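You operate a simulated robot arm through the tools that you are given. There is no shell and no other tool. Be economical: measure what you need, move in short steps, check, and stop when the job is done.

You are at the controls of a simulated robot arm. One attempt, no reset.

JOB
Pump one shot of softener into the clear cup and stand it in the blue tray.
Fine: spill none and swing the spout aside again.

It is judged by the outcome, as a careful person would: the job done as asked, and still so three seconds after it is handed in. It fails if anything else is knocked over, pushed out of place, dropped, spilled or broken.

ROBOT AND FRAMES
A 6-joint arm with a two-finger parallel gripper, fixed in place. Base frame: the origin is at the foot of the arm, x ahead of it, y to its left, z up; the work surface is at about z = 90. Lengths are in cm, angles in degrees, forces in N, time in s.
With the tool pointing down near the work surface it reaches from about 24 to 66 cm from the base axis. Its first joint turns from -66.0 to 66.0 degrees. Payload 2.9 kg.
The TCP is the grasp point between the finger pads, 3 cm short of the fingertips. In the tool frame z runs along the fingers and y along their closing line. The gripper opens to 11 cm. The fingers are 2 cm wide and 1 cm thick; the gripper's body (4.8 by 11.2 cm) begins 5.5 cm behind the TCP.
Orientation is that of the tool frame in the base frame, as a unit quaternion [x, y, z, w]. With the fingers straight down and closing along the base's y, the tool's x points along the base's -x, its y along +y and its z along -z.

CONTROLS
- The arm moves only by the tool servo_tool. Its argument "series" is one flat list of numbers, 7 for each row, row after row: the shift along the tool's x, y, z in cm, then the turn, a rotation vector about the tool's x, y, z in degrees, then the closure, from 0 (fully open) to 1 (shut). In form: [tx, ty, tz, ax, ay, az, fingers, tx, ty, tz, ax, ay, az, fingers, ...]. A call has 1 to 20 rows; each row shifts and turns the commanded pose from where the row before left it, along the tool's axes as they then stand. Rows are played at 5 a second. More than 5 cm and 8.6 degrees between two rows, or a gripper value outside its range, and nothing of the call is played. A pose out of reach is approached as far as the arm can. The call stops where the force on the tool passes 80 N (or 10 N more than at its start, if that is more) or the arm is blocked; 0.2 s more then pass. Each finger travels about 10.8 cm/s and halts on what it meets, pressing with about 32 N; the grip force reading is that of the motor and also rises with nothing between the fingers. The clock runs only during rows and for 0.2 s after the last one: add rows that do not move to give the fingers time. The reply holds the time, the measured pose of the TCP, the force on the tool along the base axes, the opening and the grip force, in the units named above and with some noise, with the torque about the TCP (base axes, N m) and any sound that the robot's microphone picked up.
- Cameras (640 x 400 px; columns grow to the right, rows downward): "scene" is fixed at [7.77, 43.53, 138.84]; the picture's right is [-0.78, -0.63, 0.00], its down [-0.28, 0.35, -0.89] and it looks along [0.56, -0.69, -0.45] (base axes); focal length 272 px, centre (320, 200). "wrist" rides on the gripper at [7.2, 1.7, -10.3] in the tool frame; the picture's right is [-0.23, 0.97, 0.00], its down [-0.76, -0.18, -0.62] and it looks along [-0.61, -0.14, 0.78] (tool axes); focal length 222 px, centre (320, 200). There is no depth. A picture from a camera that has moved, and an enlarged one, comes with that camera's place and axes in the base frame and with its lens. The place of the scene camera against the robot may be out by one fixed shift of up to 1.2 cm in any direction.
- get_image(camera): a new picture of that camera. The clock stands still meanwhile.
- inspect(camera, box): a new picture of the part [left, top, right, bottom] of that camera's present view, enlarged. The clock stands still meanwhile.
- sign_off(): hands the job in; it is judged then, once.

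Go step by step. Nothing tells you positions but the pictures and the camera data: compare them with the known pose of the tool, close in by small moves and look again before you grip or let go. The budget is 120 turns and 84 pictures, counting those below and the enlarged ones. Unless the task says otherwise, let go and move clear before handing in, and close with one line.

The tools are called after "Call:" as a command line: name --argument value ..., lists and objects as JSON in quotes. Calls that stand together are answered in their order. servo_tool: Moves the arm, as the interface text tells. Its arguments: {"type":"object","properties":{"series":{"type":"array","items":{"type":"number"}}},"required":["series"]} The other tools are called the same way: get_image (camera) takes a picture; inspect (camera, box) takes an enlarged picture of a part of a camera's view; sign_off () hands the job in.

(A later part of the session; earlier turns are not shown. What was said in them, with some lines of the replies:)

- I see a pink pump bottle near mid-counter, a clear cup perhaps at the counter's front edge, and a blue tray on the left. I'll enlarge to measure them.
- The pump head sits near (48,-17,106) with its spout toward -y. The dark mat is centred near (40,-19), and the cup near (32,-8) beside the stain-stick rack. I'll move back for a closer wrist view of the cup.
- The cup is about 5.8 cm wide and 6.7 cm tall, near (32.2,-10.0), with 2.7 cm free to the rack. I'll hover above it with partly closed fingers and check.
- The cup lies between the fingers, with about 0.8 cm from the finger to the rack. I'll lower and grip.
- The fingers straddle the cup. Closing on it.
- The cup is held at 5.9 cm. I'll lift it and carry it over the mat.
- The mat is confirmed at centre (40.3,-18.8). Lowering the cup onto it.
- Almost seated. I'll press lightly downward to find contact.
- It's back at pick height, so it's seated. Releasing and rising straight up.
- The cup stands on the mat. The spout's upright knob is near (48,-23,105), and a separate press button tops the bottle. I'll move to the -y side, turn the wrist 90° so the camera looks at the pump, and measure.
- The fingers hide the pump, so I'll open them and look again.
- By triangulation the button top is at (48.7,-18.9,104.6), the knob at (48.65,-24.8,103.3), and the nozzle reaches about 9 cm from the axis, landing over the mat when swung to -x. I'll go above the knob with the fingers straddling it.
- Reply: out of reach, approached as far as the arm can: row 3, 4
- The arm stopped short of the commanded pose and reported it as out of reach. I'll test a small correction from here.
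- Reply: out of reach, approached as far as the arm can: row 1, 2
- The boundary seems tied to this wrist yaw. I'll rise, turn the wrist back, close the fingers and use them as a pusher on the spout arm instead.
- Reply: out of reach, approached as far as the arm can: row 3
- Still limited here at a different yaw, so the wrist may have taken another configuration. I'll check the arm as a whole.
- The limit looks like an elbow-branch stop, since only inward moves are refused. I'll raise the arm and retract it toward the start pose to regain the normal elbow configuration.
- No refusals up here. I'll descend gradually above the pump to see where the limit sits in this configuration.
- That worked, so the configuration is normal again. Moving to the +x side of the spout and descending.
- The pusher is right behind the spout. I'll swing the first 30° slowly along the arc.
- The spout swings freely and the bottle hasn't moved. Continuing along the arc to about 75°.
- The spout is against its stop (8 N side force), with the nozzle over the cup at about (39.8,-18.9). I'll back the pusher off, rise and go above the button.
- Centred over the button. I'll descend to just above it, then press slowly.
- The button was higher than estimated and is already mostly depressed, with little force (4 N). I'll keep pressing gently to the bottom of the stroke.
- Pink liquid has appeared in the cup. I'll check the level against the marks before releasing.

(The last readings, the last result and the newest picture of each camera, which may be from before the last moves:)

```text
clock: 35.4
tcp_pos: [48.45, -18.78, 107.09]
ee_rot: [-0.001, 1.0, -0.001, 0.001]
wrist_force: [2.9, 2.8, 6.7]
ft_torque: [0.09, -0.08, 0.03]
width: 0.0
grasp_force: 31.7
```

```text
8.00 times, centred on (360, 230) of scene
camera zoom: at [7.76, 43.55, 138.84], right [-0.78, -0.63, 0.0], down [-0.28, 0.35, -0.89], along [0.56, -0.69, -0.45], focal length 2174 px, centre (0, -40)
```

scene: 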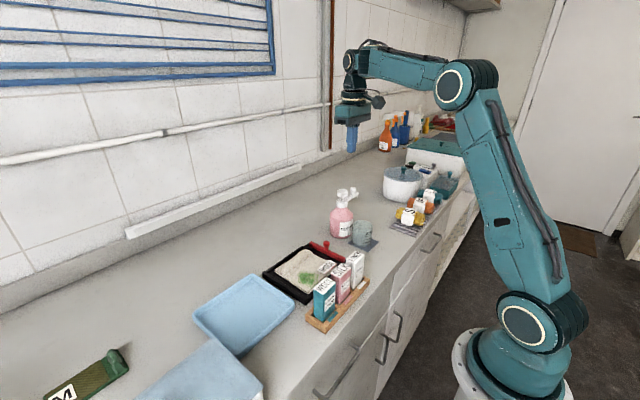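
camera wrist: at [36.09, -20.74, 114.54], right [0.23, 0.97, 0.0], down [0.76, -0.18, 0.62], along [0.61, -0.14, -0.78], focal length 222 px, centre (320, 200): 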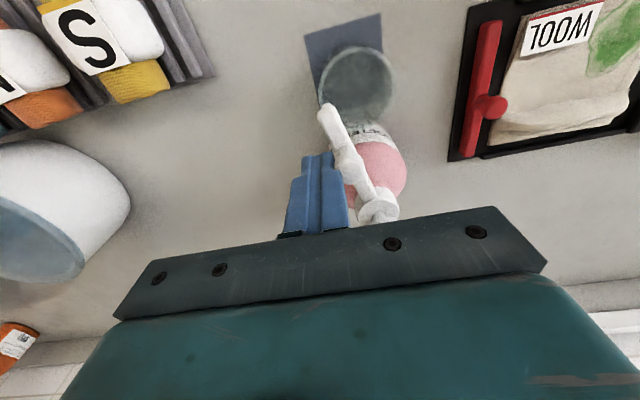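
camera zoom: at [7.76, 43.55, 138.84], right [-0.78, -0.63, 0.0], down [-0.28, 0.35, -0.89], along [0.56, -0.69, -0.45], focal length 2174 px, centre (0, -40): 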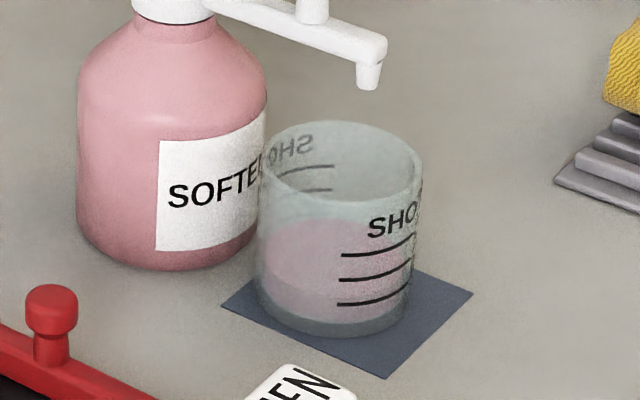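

Call:
servo_tool --series '[0, 0, 0, 0, 0, 0, 1, 0, 0, 0, 0, 0, 0, 1, 0, 0, 0, 0, 0, 0, 1, 0, 0, 0, 0, 0, 0, 1]'

Call:
inspect --camera "scene" --box '[335, 205, 385, 255]'

```text
clock: 36.4
tcp_pos: [48.31, -18.73, 107.12]
ee_rot: [0.0, 1.0, 0.0, 0.0]
wrist_force: [2.6, 1.7, 6.4]
ft_torque: [0.02, -0.06, 0.02]
width: 0.03
grasp_force: 31.8
```

```text
8.00 times, centred on (360, 230) of scene
camera zoom: at [7.76, 43.54, 138.84], right [-0.78, -0.63, 0.0], down [-0.28, 0.35, -0.89], along [0.56, -0.69, -0.45], focal length 2174 px, centre (0, -40)
```

zoom: 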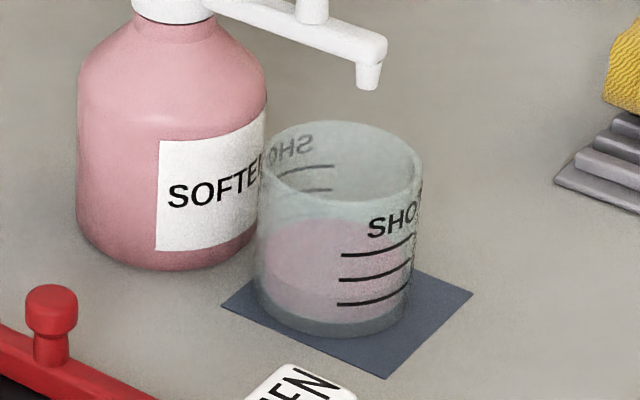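

The level is stable and nothing is dripping. Releasing the button by rising straight up.

Call:
servo_tool --series '[0, 0, -0.4, 0, 0, 0, 1, 0, 0, -0.6, 0, 0, 0, 1, 0, 0, -1, 0, 0, 0, 1, 0, 0, -2, 0, 0, 0, 1, 0, 0, 0, 0, 0, 0, 1]'

Call:
inspect --camera "scene" --box '[300, 160, 400, 260]'

Call:
inspect --camera "wrist" --box '[220, 0, 460, 200]'

```text
clock: 37.6
tcp_pos: [48.46, -18.66, 111.2]
ee_rot: [-0.001, 1.0, 0.0, 0.0]
wrist_force: [-0.2, -0.3, 0.4]
ft_torque: [0.0, -0.01, -0.03]
width: 0.0
grasp_force: 32.1
```

```text
4.00 times, centred on (350, 210) of scene
camera zoom: at [7.77, 43.53, 138.84], right [-0.78, -0.63, 0.0], down [-0.28, 0.35, -0.89], along [0.56, -0.69, -0.45], focal length 1087 px, centre (200, 160)
```

zoom: 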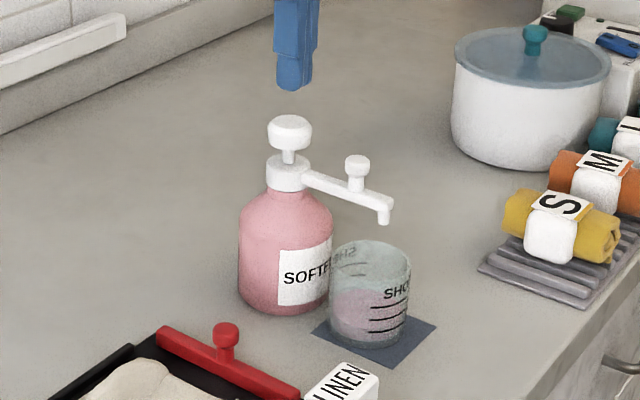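

```text
2.00 times, centred on (340, 100) of wrist
camera zoom: at [41.07, -17.02, 121.42], right [0.23, 0.97, 0.0], down [0.76, -0.18, 0.62], along [0.61, -0.14, -0.78], focal length 444 px, centre (280, 400)
```

zoom: 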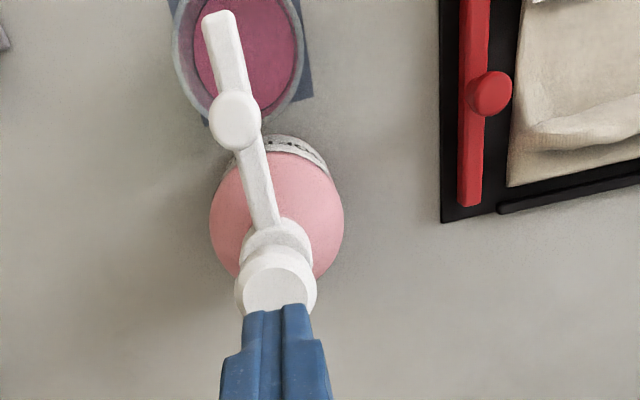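

The button is back up and the shot is in the cup. I'll bring the pusher to the +y side of the spout to swing it back.

Call:
servo_tool --series '[2, 0.9, 0, 0, 0, 0, 1, 2, 0.9, 0, 0, 0, 0, 1, 1.76, 0.7, 0, 0, 0, 0, 1, 0, 0, 2.5, 0, 0, 0, 1, 0, 0, 2.4, 0, 0, 0, 1, 0, 0, 2, 0, 0, 0, 1, 0, 0, 0, 0, 0, 0, 1]'

Call:
get_image --camera "wrist"

Call:
inspect --camera "scene" --box '[300, 160, 400, 260]'

```text
clock: 39.2
tcp_pos: [42.95, -16.36, 104.18]
ee_rot: [0.0, 1.0, 0.0, -0.001]
wrist_force: [-0.1, -0.3, 0.7]
ft_torque: [0.01, -0.01, 0.0]
width: 0.01
grasp_force: 32.1
```

```text
38 pictures are left
camera wrist: at [35.54, -14.6, 114.41], right [0.23, 0.97, 0.0], down [0.76, -0.18, 0.62], along [0.61, -0.14, -0.78], focal length 222 px, centre (320, 200)
```

wrist: 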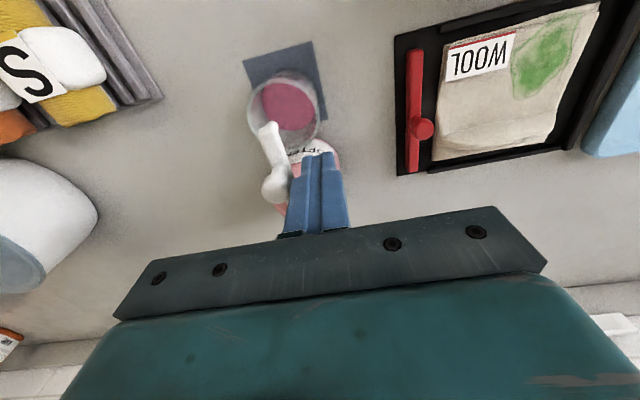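

```text
4.00 times, centred on (350, 210) of scene
camera zoom: at [7.77, 43.53, 138.84], right [-0.78, -0.63, 0.0], down [-0.28, 0.35, -0.89], along [0.56, -0.69, -0.45], focal length 1087 px, centre (200, 160)
```

zoom: 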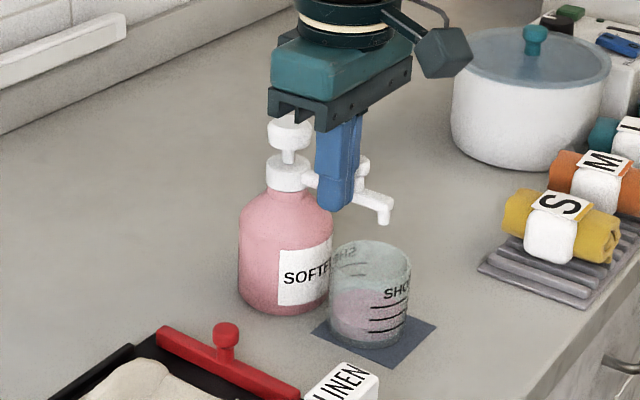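

Call:
servo_tool --series '[0.12, -0.3, 0, 0, 0, 0, 1, 0.13, -0.3, 0, 0, 0, 0, 1, 0.12, -0.48, 0, 0, 0, 0, 1, 0.11, -0.48, 0, 0, 0, 0, 1, 0.1, -0.49, 0, 0, 0, 0, 1, 0, -0.53, 0, 0, 0, 0, 1, -0.02, -0.53, 0, 0, 0, 0, 1, -0.04, -0.53, 0, 0, 0, 0, 1, -0.13, -0.52, 0, 0, 0, 0, 1, -0.16, -0.52, 0, 0, 0, 0, 1, -0.18, -0.52, 0, 0, 0, 0, 1, 0, 0, 0, 0, 0, 0, 1]'

Call:
get_image --camera "wrist"

Call:
inspect --camera "scene" --box '[300, 160, 400, 260]'

```text
clock: 41.8
tcp_pos: [42.56, -21.58, 104.07]
ee_rot: [0.0, 1.0, 0.0, 0.0]
wrist_force: [-0.3, 0.6, -0.1]
ft_torque: [0.01, 0.03, -0.02]
width: 0.0
grasp_force: 32.0
```

```text
36 pictures are left
camera wrist: at [35.25, -19.79, 114.37], right [0.23, 0.97, 0.0], down [0.76, -0.18, 0.62], along [0.61, -0.14, -0.78], focal length 222 px, centre (320, 200)
```

wrist: 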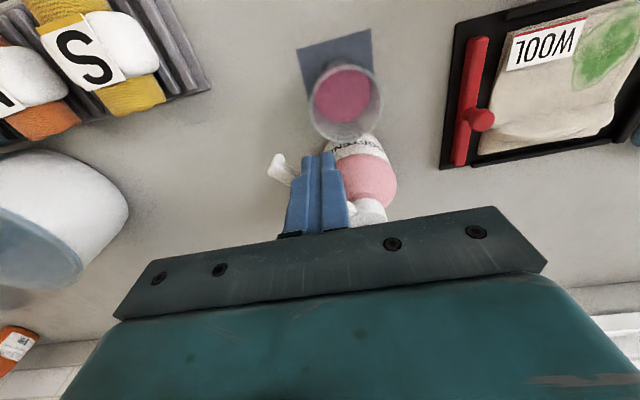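

```text
4.00 times, centred on (350, 210) of scene
camera zoom: at [7.77, 43.53, 138.84], right [-0.78, -0.63, 0.0], down [-0.28, 0.35, -0.89], along [0.56, -0.69, -0.45], focal length 1087 px, centre (200, 160)
```

zoom: 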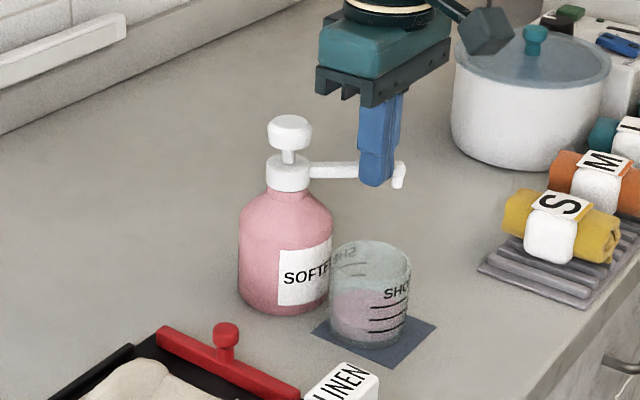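

Call:
servo_tool --series '[-0.36, -0.48, 0, 0, 0, 0, 1, -0.39, -0.47, 0, 0, 0, 0, 1, -0.42, -0.45, 0, 0, 0, 0, 1, -0.42, -0.42, 0, 0, 0, 0, 1, -0.44, -0.38, 0, 0, 0, 0, 1, -0.47, -0.34, 0, 0, 0, 0, 1, -0.52, -0.28, 0, 0, 0, 0, 1, -0.55, -0.25, 0, 0, 0, 0, 1, -0.55, -0.2, 0, 0, 0, 0, 1, 0, 0, 0, 0, 0, 0, 1]'

Call:
get_image --camera "wrist"

Call:
inspect --camera "scene" --box '[300, 160, 400, 260]'

```text
clock: 44.0
tcp_pos: [46.8, -24.69, 104.1]
ee_rot: [-0.001, 1.0, 0.0, 0.0]
wrist_force: [0.4, -0.1, -0.4]
ft_torque: [0.0, 0.01, 0.01]
width: 0.0
grasp_force: 31.9
```

```text
34 pictures are left
camera wrist: at [39.41, -23.03, 114.41], right [0.23, 0.97, 0.0], down [0.76, -0.18, 0.62], along [0.61, -0.14, -0.78], focal length 222 px, centre (320, 200)
```

wrist: 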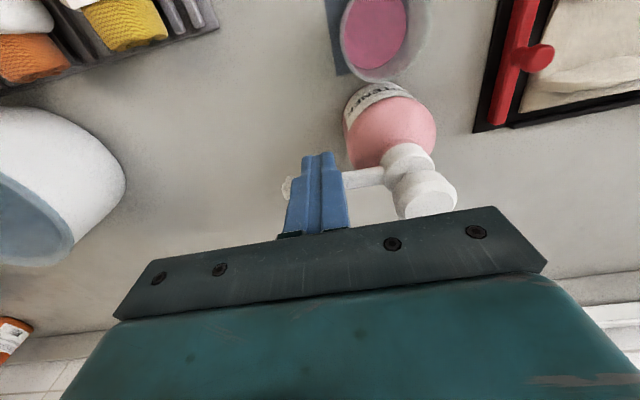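

```text
4.00 times, centred on (350, 210) of scene
camera zoom: at [7.77, 43.53, 138.84], right [-0.78, -0.63, 0.0], down [-0.28, 0.35, -0.89], along [0.56, -0.69, -0.45], focal length 1087 px, centre (200, 160)
```

zoom: 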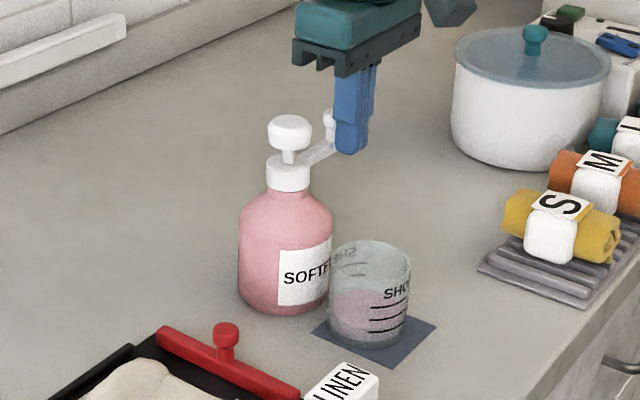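

The spout is back at its original angle. I'll back off, rise and go above the cup with the fingers opened to 7.6 cm.

Call:
servo_tool --series '[1, 0, 0, 0, 0, 0, 1, 0, 0, -4, 0, 0, 0, 1, 0, 0, -4, 0, 0, 0, 1, 2, 2, 0, 0, 0, 0, 0.8, 2, 2, 0, 0, 0, 0, 0.5, 1.5, 1.8, 0, 0, 0, 0, 0.31, 0, 0, 0, 0, 0, 0, 0.31, 0, 0, 4, 0, 0, 0, 0.31, 0, 0, 4, 0, 0, 0, 0.31, 0, 0, 0, 0, 0, 0, 0.31]'

Call:
get_image --camera "wrist"

Call:
inspect --camera "scene" --box '[300, 160, 400, 260]'

```text
clock: 46.2
tcp_pos: [40.41, -19.03, 104.04]
ee_rot: [0.0, 1.0, 0.0, -0.001]
wrist_force: [0.9, 0.6, 0.4]
ft_torque: [0.02, 0.01, 0.0]
width: 7.56
grasp_force: 0.0
```

```text
32 pictures are left
camera wrist: at [32.98, -17.22, 114.31], right [0.23, 0.97, 0.0], down [0.76, -0.18, 0.62], along [0.61, -0.14, -0.78], focal length 222 px, centre (320, 200)
```

wrist: 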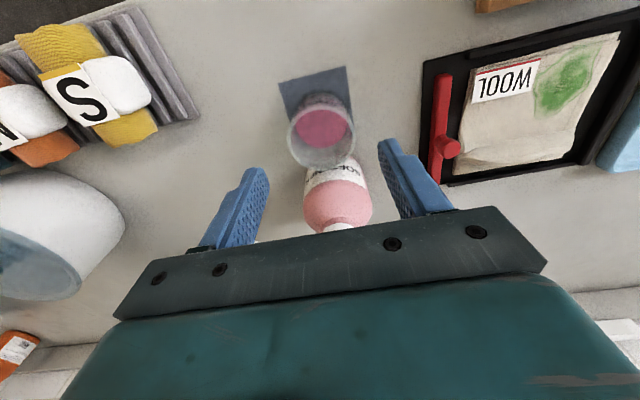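

```text
4.00 times, centred on (350, 210) of scene
camera zoom: at [7.77, 43.53, 138.84], right [-0.78, -0.63, 0.0], down [-0.28, 0.35, -0.89], along [0.56, -0.69, -0.45], focal length 1087 px, centre (200, 160)
```

zoom: 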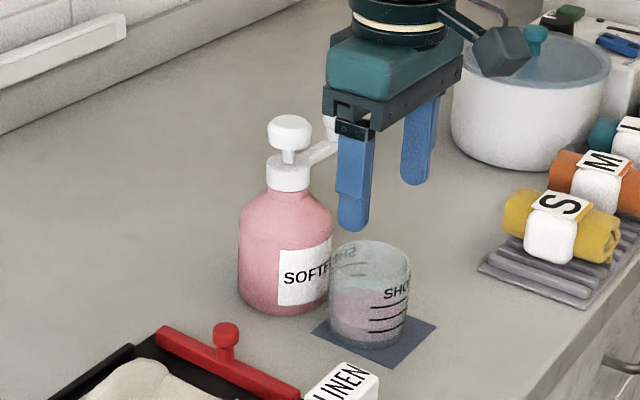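

Aligned over the cup. Lowering and gripping gently.

Call:
servo_tool --series '[0.1, 0.1, 3, 0, 0, 0, 0.31, 0, 0, 3, 0, 0, 0, 0.31, 0, 0, 2.8, 0, 0, 0, 0.31, 0, 0, 0.9, 0, 0, 0, 0.31, 0, 0, 0, 0, 0, 0, 0.36, 0, 0, 0, 0, 0, 0, 0.42, 0, 0, 0, 0, 0, 0, 0.47, 0, 0, 0, 0, 0, 0, 0.53, 0, 0, 0, 0, 0, 0, 0.6, 0, 0, 0, 0, 0, 0, 0.6]'

```text
clock: 48.4
tcp_pos: [40.24, -18.9, 94.42]
ee_rot: [0.0, 1.0, 0.0, 0.0]
wrist_force: [0.3, -0.2, -0.6]
ft_torque: [-0.01, 0.01, 0.0]
width: 5.93
grasp_force: 32.2
```

Cup gripped. The tray spans about x 39–54, y 12–28. I'll lift the cup slowly and smoothly.

Call:
servo_tool --series '[0, 0, -0.4, 0, 0, 0, 0.6, 0, 0, -0.8, 0, 0, 0, 0.6, 0, 0, -1.2, 0, 0, 0, 0.6, 0, 0, -1.6, 0, 0, 0, 0.6, 0, 0, -1.8, 0, 0, 0, 0.6, 0, 0, -1.8, 0, 0, 0, 0.6, 0, 0, -1.6, 0, 0, 0, 0.6, 0, 0, -1.2, 0, 0, 0, 0.6, 0, 0, -0.8, 0, 0, 0, 0.6, 0, 0, -0.4, 0, 0, 0, 0.6, 0, 0, 0, 0, 0, 0, 0.6]'

Call:
get_image --camera "scene"

```text
clock: 50.8
tcp_pos: [40.23, -18.78, 106.09]
ee_rot: [-0.001, 1.0, -0.001, 0.0]
wrist_force: [0.2, 0.3, -0.4]
ft_torque: [0.04, 0.03, -0.02]
width: 5.9
grasp_force: 32.3
```

```text
30 pictures are left
```

scene: 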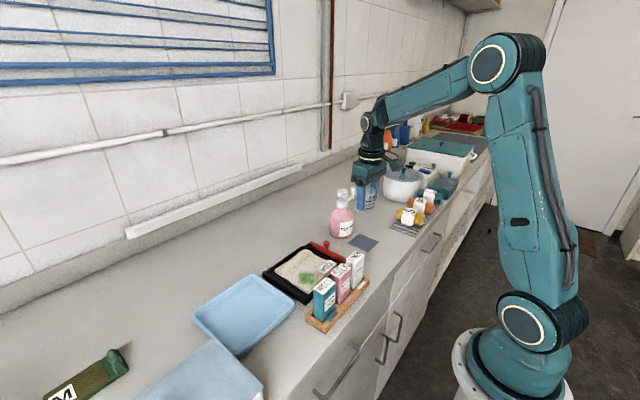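

Call:
servo_tool --series '[0, 0.4, 0, 0, 0, 0, 0.6, 0, 0.8, 0, 0, 0, 0, 0.6, 0, 1.2, 0, 0, 0, 0, 0.6, 0, 1.6, 0, 0, 0, 0, 0.6, 0, 2, 0, 0, 0, 0, 0.6, 0, 2, 0, 0, 0, 0, 0.6, 0, 2, 0, 0, 0, 0, 0.6, 0, 2, 0, 0, 0, 0, 0.6, 0, 2, 0, 0, 0, 0, 0.6, 0, 2, 0, 0, 0, 0, 0.6, 0, 1.6, 0, 0, 0, 0, 0.6, 0, 1.2, 0, 0, 0, 0, 0.6, 0, 0.8, 0, 0, 0, 0, 0.6, 0, 0.4, 0, 0, 0, 0, 0.6, 0, 0, 0, 0, 0, 0, 0.6]'

Call:
get_image --camera "wrist"

Call:
get_image --camera "scene"

```text
clock: 54.0
tcp_pos: [40.13, 1.11, 106.01]
ee_rot: [0.0, 1.0, 0.0, 0.0]
wrist_force: [0.0, 0.5, -0.4]
ft_torque: [-0.02, 0.02, 0.0]
width: 5.9
grasp_force: 32.3
```

```text
29 pictures are left
camera wrist: at [32.81, 2.83, 116.26], right [0.23, 0.97, 0.0], down [0.76, -0.18, 0.62], along [0.61, -0.14, -0.78], focal length 222 px, centre (320, 200)
```

wrist: 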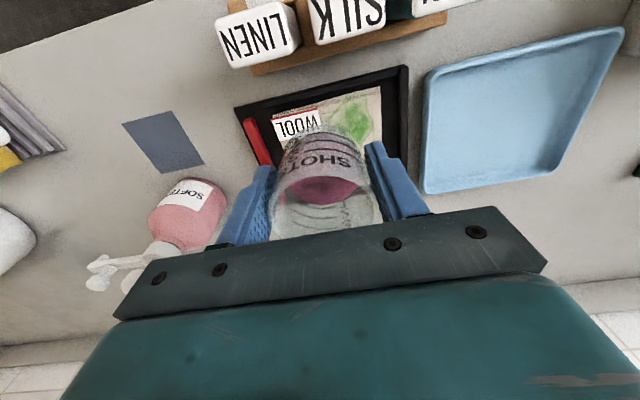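

```text
28 pictures are left
```

scene: 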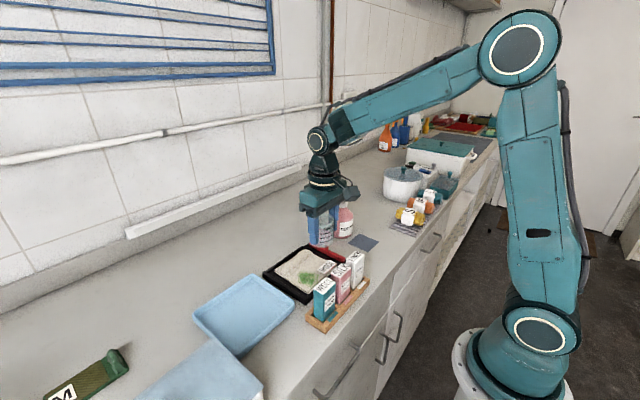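

The tray is confirmed, with its centre near (46.5,20). Moving the cup smoothly above it.

Call:
servo_tool --series '[-0.13, 0.4, 0, 0, 0, 0, 0.6, -0.26, 0.8, 0, 0, 0, 0, 0.6, -0.4, 1.2, 0, 0, 0, 0, 0.6, -0.53, 1.6, 0, 0, 0, 0, 0.6, -0.6, 1.8, 0, 0, 0, 0, 0.6, -0.6, 1.8, 0, 0, 0, 0, 0.6, -0.6, 1.8, 0, 0, 0, 0, 0.6, -0.6, 1.8, 0, 0, 0, 0, 0.6, -0.6, 1.8, 0, 0, 0, 0, 0.6, -0.6, 1.8, 0, 0, 0, 0, 0.6, -0.53, 1.6, 0, 0, 0, 0, 0.6, -0.4, 1.2, 0, 0, 0, 0, 0.6, -0.26, 0.8, 0, 0, 0, 0, 0.6, -0.13, 0.4, 0, 0, 0, 0, 0.6, 0, 0, 0, 0, 0, 0, 0.6]'

Call:
get_image --camera "wrist"

Call:
get_image --camera "scene"

```text
clock: 57.2
tcp_pos: [46.36, 20.04, 106.12]
ee_rot: [0.0, 1.0, 0.0, 0.0]
wrist_force: [0.1, 0.0, 0.0]
ft_torque: [-0.04, 0.0, 0.02]
width: 5.91
grasp_force: 32.0
```

```text
27 pictures are left
camera wrist: at [39.04, 21.7, 116.33], right [0.23, 0.97, 0.0], down [0.76, -0.18, 0.62], along [0.61, -0.14, -0.78], focal length 222 px, centre (320, 200)
```

wrist: 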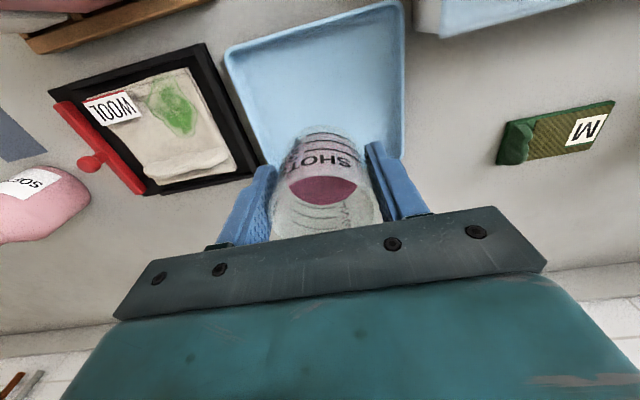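

```text
26 pictures are left
```

scene: 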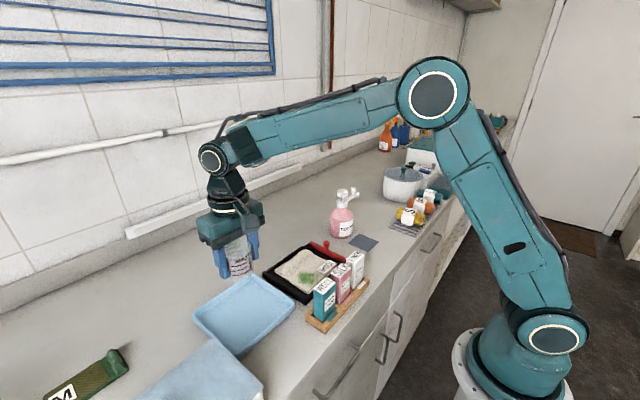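

Centred over the tray. Lowering slowly, with small steps near the floor.

Call:
servo_tool --series '[0, 0, 0.5, 0, 0, 0, 0.6, 0, 0, 1, 0, 0, 0, 0.6, 0, 0, 1.5, 0, 0, 0, 0.6, 0, 0, 1.8, 0, 0, 0, 0.6, 0, 0, 1.8, 0, 0, 0, 0.6, 0, 0, 1.5, 0, 0, 0, 0.6, 0, 0, 1, 0, 0, 0, 0.6, 0, 0, 0.7, 0, 0, 0, 0.6, 0, 0, 0.4, 0, 0, 0, 0.6, 0, 0, 0.3, 0, 0, 0, 0.6, 0, 0, 0, 0, 0, 0, 0.6]'

Call:
inspect --camera "scene" --box '[180, 220, 310, 360]'

```text
clock: 59.6
tcp_pos: [46.49, 19.97, 95.53]
ee_rot: [0.0, 1.0, 0.0, 0.0]
wrist_force: [0.1, -0.1, -1.2]
ft_torque: [-0.02, 0.0, 0.04]
width: 5.89
grasp_force: 31.7
```

```text
2.86 times, centred on (245, 290) of scene
camera zoom: at [7.77, 43.54, 138.84], right [-0.78, -0.63, 0.0], down [-0.28, 0.35, -0.89], along [0.56, -0.69, -0.45], focal length 776 px, centre (534, -57)
```

zoom: 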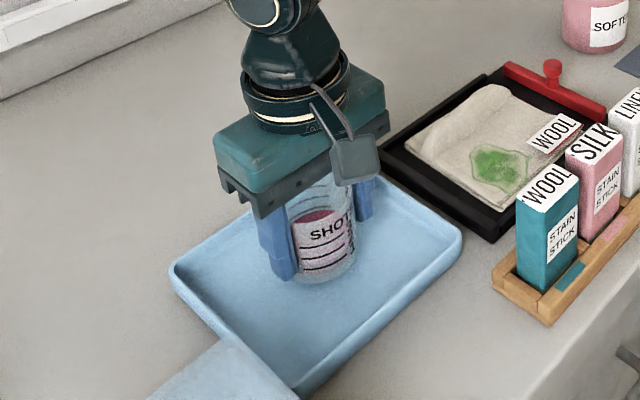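

Call:
servo_tool --series '[0, 0, 0.2, 0, 0, 0, 0.6, 0, 0, 0.2, 0, 0, 0, 0.6, 0, 0, 0.15, 0, 0, 0, 0.6, 0, 0, 0, 0, 0, 0, 0.6]'

```text
clock: 60.6
tcp_pos: [46.33, 19.99, 94.99]
ee_rot: [0.001, 1.0, 0.0, 0.0]
wrist_force: [-0.1, 0.6, -0.5]
ft_torque: [0.0, 0.01, 0.0]
width: 5.91
grasp_force: 32.1
```

Call:
servo_tool --series '[0, 0, 0.1, 0, 0, 0, 0.6, 0, 0, 0.1, 0, 0, 0, 0.6, 0, 0, 0, 0, 0, 0, 0.6]'

```text
clock: 61.4
tcp_pos: [46.5, 20.02, 94.9]
ee_rot: [0.0, 1.0, 0.0, 0.001]
wrist_force: [-2.9, -1.0, 10.2]
ft_torque: [-0.07, 0.13, 0.05]
width: 5.89
grasp_force: 32.1
```

Contact felt at 10 N. I'll relieve it slightly, open slowly and rise.

Call:
servo_tool --series '[0, 0, -0.08, 0, 0, 0, 0.6, 0, 0, 0, 0, 0, 0, 0.45, 0, 0, 0, 0, 0, 0, 0.38, 0, 0, 0, 0, 0, 0, 0.31, 0, 0, 0, 0, 0, 0, 0.31, 0, 0, -1, 0, 0, 0, 0.31, 0, 0, -3, 0, 0, 0, 0.31, 0, 0, -4, 0, 0, 0, 0.31, 0, 0, -4, 0, 0, 0, 0.31, 0, 0, -4, 0, 0, 0, 0.31, 0, 0, 0, 0, 0, 0, 0.31]'

Call:
get_image --camera "scene"

Call:
get_image --camera "wrist"

Call:
inspect --camera "scene" --box '[300, 160, 400, 260]'

```text
clock: 63.8
tcp_pos: [46.18, 20.11, 110.78]
ee_rot: [0.0, 1.0, 0.0, 0.0]
wrist_force: [0.2, -0.8, -0.2]
ft_torque: [-0.02, 0.0, 0.01]
width: 7.57
grasp_force: 0.0
```

```text
24 pictures are left
```

scene: 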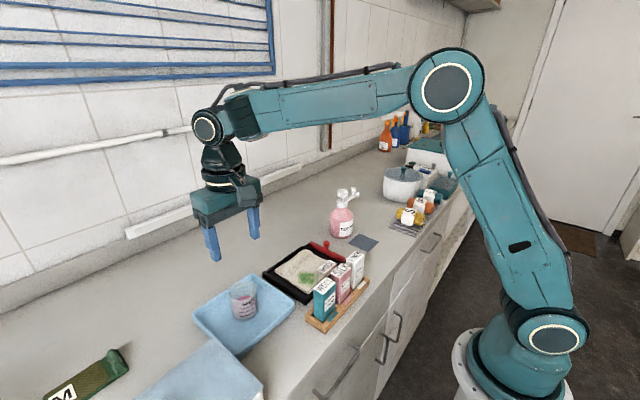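

```text
23 pictures are left
camera wrist: at [38.88, 21.79, 121.14], right [0.23, 0.97, 0.0], down [0.76, -0.18, 0.62], along [0.61, -0.14, -0.78], focal length 222 px, centre (320, 200)
```

wrist: 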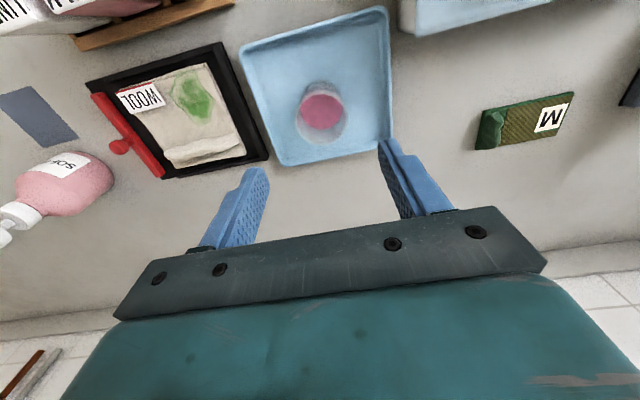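

```text
4.00 times, centred on (350, 210) of scene
camera zoom: at [7.77, 43.53, 138.84], right [-0.78, -0.63, 0.0], down [-0.28, 0.35, -0.89], along [0.56, -0.69, -0.45], focal length 1087 px, centre (200, 160)
```

zoom: 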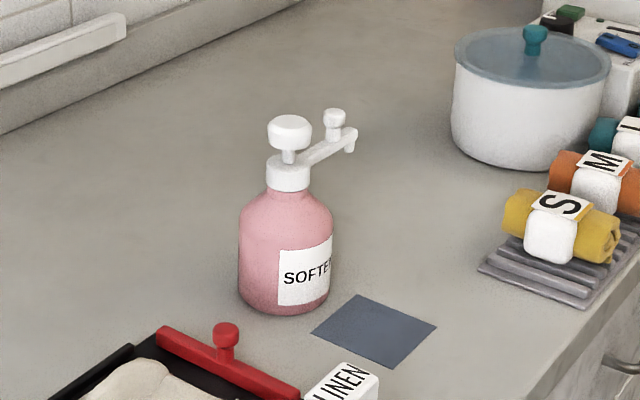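

The cup stands upright in the blue tray with its shot, the mat is clean, the spout is back aside and everything else is in place. Handing in.

Call:
sign_off

```text
The job is handed in.
```

I pumped one shot of softener into the clear cup with a single press and stood the cup upright in the blue tray. I saw no spills, and the spout is swung back aside.
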